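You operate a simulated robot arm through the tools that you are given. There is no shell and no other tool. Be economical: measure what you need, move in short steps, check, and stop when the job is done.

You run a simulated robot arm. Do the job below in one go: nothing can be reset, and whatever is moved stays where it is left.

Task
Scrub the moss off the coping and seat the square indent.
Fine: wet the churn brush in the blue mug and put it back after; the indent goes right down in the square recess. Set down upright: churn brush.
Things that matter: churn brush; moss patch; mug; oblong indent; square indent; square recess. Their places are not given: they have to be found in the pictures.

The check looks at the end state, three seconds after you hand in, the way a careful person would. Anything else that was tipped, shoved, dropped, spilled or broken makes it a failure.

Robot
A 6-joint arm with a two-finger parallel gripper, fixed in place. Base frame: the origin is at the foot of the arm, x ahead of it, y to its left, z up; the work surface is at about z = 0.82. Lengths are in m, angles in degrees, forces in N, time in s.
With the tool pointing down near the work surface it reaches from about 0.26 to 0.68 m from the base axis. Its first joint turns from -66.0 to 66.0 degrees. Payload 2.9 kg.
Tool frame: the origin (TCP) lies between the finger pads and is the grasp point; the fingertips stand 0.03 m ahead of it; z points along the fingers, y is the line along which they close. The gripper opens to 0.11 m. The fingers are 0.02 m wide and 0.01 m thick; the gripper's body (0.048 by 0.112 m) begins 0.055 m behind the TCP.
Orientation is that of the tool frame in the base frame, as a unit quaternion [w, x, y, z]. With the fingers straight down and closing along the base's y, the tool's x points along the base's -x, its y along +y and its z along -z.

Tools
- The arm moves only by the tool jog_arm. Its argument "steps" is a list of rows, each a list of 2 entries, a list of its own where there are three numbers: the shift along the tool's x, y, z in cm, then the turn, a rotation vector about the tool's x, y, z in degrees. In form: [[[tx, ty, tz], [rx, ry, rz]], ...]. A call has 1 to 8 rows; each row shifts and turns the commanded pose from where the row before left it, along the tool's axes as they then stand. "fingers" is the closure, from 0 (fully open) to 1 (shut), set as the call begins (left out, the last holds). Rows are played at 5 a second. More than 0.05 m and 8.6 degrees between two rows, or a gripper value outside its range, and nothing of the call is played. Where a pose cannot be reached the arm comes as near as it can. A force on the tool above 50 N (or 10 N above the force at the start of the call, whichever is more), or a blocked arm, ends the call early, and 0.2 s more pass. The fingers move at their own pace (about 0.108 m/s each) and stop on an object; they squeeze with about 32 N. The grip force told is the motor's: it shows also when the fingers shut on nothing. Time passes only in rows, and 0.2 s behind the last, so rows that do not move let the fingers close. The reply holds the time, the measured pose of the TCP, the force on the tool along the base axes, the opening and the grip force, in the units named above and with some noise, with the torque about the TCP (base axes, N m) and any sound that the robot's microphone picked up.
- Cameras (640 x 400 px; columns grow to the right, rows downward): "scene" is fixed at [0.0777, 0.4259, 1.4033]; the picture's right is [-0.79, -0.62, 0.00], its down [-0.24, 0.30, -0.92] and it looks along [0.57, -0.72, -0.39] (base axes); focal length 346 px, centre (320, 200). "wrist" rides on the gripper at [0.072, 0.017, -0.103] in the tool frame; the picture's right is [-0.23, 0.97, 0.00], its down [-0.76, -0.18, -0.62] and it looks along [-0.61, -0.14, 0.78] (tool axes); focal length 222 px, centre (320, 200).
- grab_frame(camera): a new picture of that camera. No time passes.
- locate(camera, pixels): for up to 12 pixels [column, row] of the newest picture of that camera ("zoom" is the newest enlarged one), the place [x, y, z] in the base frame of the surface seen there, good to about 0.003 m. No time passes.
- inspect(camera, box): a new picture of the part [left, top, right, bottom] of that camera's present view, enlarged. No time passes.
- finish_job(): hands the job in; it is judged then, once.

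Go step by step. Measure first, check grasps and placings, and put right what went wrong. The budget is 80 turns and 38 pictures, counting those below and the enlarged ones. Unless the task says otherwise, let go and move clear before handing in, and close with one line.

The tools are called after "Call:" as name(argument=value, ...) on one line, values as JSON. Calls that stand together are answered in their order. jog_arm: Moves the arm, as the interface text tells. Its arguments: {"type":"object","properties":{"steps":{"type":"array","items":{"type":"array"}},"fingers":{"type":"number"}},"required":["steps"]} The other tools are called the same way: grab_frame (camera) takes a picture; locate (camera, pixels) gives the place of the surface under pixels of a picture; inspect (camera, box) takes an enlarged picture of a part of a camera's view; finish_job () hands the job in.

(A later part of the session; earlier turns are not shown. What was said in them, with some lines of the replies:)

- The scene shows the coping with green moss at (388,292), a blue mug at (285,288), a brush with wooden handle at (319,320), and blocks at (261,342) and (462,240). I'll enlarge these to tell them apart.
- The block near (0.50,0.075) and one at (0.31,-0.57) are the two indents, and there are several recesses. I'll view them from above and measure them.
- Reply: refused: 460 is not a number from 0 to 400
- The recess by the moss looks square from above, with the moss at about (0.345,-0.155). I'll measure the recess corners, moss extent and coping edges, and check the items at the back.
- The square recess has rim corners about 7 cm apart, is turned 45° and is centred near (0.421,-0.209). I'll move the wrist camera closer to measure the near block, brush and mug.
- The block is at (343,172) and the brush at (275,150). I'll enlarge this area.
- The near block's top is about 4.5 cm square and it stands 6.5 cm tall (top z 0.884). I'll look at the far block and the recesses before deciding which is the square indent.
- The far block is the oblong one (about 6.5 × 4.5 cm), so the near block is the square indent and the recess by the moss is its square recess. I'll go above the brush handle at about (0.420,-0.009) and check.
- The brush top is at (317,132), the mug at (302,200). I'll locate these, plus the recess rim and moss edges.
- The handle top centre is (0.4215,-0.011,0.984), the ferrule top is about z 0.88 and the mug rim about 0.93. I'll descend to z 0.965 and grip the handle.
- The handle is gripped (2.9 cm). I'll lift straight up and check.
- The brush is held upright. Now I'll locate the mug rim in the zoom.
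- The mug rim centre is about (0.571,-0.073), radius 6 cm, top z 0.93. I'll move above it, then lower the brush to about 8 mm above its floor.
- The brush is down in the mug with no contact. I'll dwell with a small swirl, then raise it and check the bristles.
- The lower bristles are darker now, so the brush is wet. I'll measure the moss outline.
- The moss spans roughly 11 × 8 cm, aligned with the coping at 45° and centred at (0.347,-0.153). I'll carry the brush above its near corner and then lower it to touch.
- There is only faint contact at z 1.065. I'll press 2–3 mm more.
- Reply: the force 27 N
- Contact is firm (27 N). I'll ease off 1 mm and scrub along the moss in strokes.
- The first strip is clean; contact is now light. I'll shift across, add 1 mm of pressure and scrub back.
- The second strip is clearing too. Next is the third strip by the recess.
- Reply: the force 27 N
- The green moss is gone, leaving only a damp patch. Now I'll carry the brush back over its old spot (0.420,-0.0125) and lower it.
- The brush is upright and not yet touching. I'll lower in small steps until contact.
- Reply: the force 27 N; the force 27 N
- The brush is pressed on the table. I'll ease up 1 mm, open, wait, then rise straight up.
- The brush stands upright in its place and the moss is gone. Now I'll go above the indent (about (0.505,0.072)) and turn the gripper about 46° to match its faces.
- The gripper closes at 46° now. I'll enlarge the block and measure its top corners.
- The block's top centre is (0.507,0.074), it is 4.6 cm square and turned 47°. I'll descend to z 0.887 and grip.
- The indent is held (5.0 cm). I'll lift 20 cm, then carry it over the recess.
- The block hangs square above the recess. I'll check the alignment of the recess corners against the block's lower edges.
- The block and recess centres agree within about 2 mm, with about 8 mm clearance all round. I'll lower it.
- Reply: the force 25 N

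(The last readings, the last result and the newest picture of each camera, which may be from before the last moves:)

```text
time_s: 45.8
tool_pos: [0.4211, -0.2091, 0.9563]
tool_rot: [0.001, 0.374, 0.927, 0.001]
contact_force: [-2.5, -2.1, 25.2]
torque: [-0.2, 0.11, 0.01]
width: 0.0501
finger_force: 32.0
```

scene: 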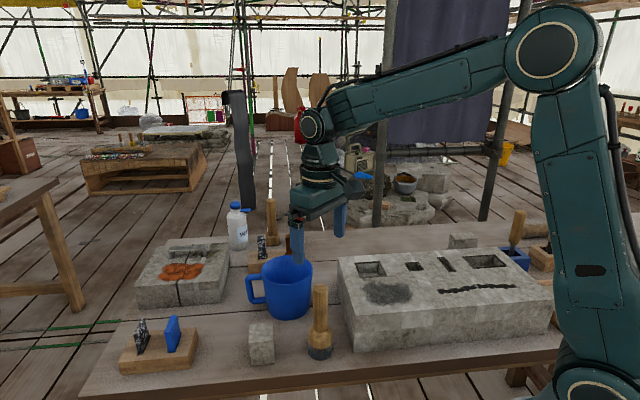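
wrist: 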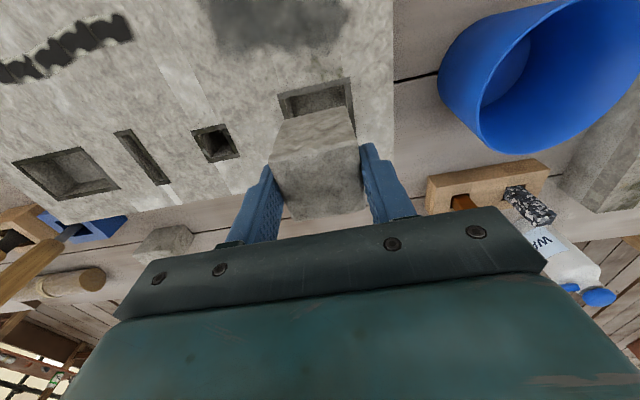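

It is seated on the recess floor (25 N at z 0.956, as expected). I'll ease off, release and rise.

Call:
jog_arm(steps=[[[0, 0, -0.15], [0, 0, 0]], [[0, 0, 0], [0, 0, 0]]])

Call:
jog_arm(steps=[[[0, 0, 0], [0, 0, 0]], [[0, 0, 0], [0, 0, 0]], [[0, 0, 0], [0, 0, 0]], [[0, 0, -3], [0, 0, 0]], [[0, 0, -4], [0, 0, 0]], [[0, 0, -4], [0, 0, 0]], [[0, 0, -4], [0, 0, 0]], [[0, 0, -4], [0, 0, 0]]], fingers=0)

Call:
inspect(camera="scene", box=[300, 190, 460, 330])

Call:
grab_frame(camera="wrist")

```text
time_s: 46.4
tool_pos: [0.42, -0.2078, 0.956]
tool_rot: [0.0, 0.374, 0.927, -0.001]
contact_force: [4.0, -3.6, 7.5]
torque: [-0.43, -0.59, -0.08]
width: 0.0497
finger_force: 31.6
```

```text
time_s: 48.2
tool_pos: [0.42, -0.2078, 1.1468]
tool_rot: [0.0, 0.375, 0.927, 0.0]
contact_force: [1.5, -0.4, -0.9]
torque: [0.01, -0.03, -0.02]
width: 0.1102
finger_force: 0.1
```

```text
2.86 times, centred on (380, 260) of scene
```

zoom: 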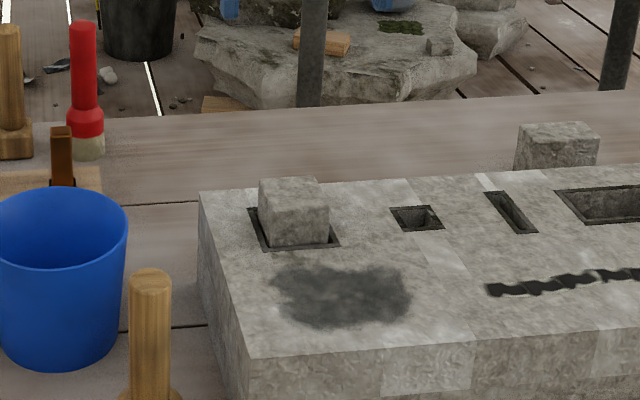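

```text
10 pictures are left
```

wrist: 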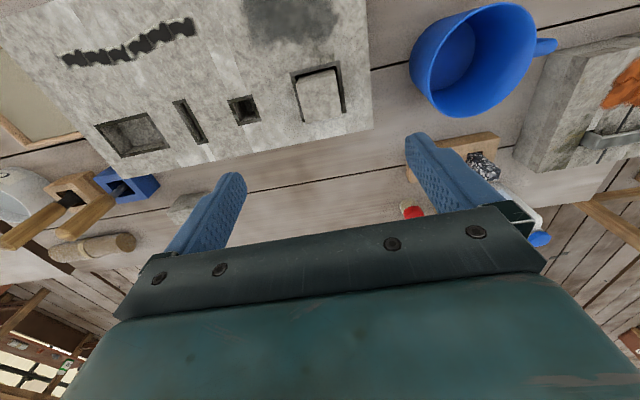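

The indent sits square inside the recess. A last check of its top height, the scrubbed patch and the brush.

Call:
locate(camera="wrist", pixels=[[318, 95], [304, 85], [335, 75], [308, 118], [340, 108]])

Call:
inspect(camera="wrist", box=[220, 0, 380, 130])

Call:
grab_frame(camera="scene")

```text
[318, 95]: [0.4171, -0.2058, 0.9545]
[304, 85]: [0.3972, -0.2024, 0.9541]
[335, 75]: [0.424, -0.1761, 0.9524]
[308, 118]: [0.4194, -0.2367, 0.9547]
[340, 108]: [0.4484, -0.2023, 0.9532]
```

```text
3.08 times, centred on (300, 65) of wrist
```

zoom: 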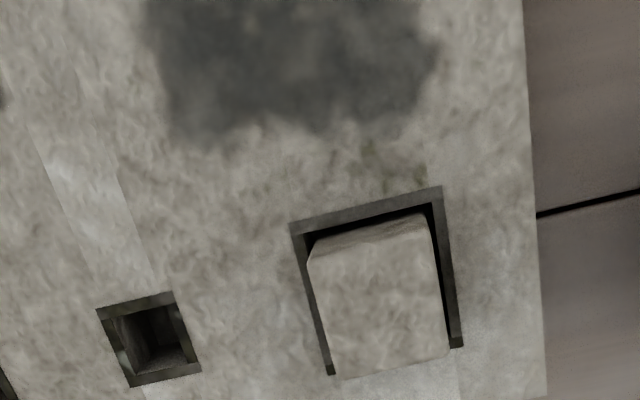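

```text
8 pictures are left
```

scene: 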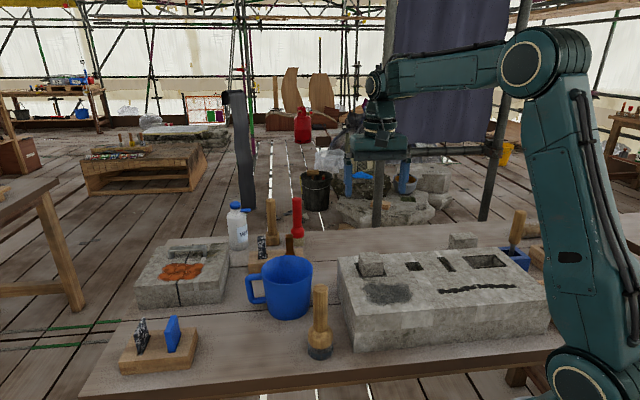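

The indent is right down (top z 0.954) and the brush is upright. A faint greenish trace shows near (350,53) beside the recess; I'll look closer.

Call:
locate(camera="zoom", pixels=[[370, 150], [415, 175], [390, 160], [335, 155], [430, 60], [370, 130]])

Call:
inspect(camera="scene", box=[345, 255, 425, 315])

Call:
inspect(camera="wrist", box=[310, 20, 370, 70])

```text
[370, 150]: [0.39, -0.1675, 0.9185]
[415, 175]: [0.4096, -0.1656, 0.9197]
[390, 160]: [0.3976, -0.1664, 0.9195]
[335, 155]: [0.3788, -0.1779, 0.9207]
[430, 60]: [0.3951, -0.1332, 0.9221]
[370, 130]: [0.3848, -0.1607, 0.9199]
```

```text
6.67 times, centred on (385, 285) of scene
```

zoom: 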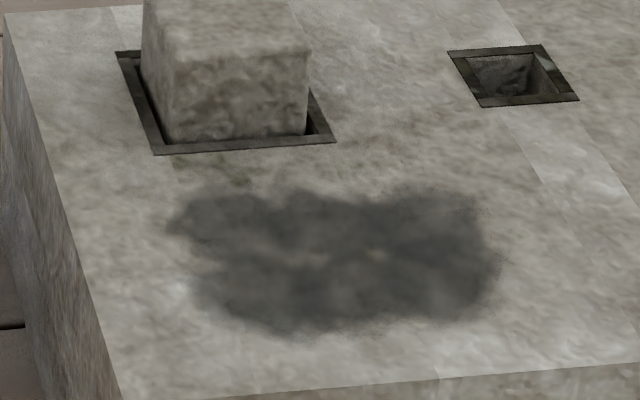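

```text
8.00 times, centred on (340, 45) of wrist
```

zoom: 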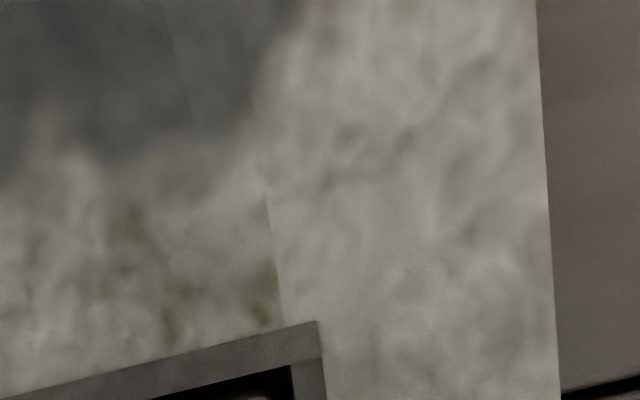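

The trace stops at a seam in the stone's texture and lies outside the original moss outline, so it is mottling in the stone; the moss area itself is fully cleared. The arm is clear, so I'm handing in.

Call:
finish_job()

```text
The job is handed in.
```

The moss is scrubbed off, the wetted churn brush stands upright back in its place, and the square indent sits right down in the square recess.
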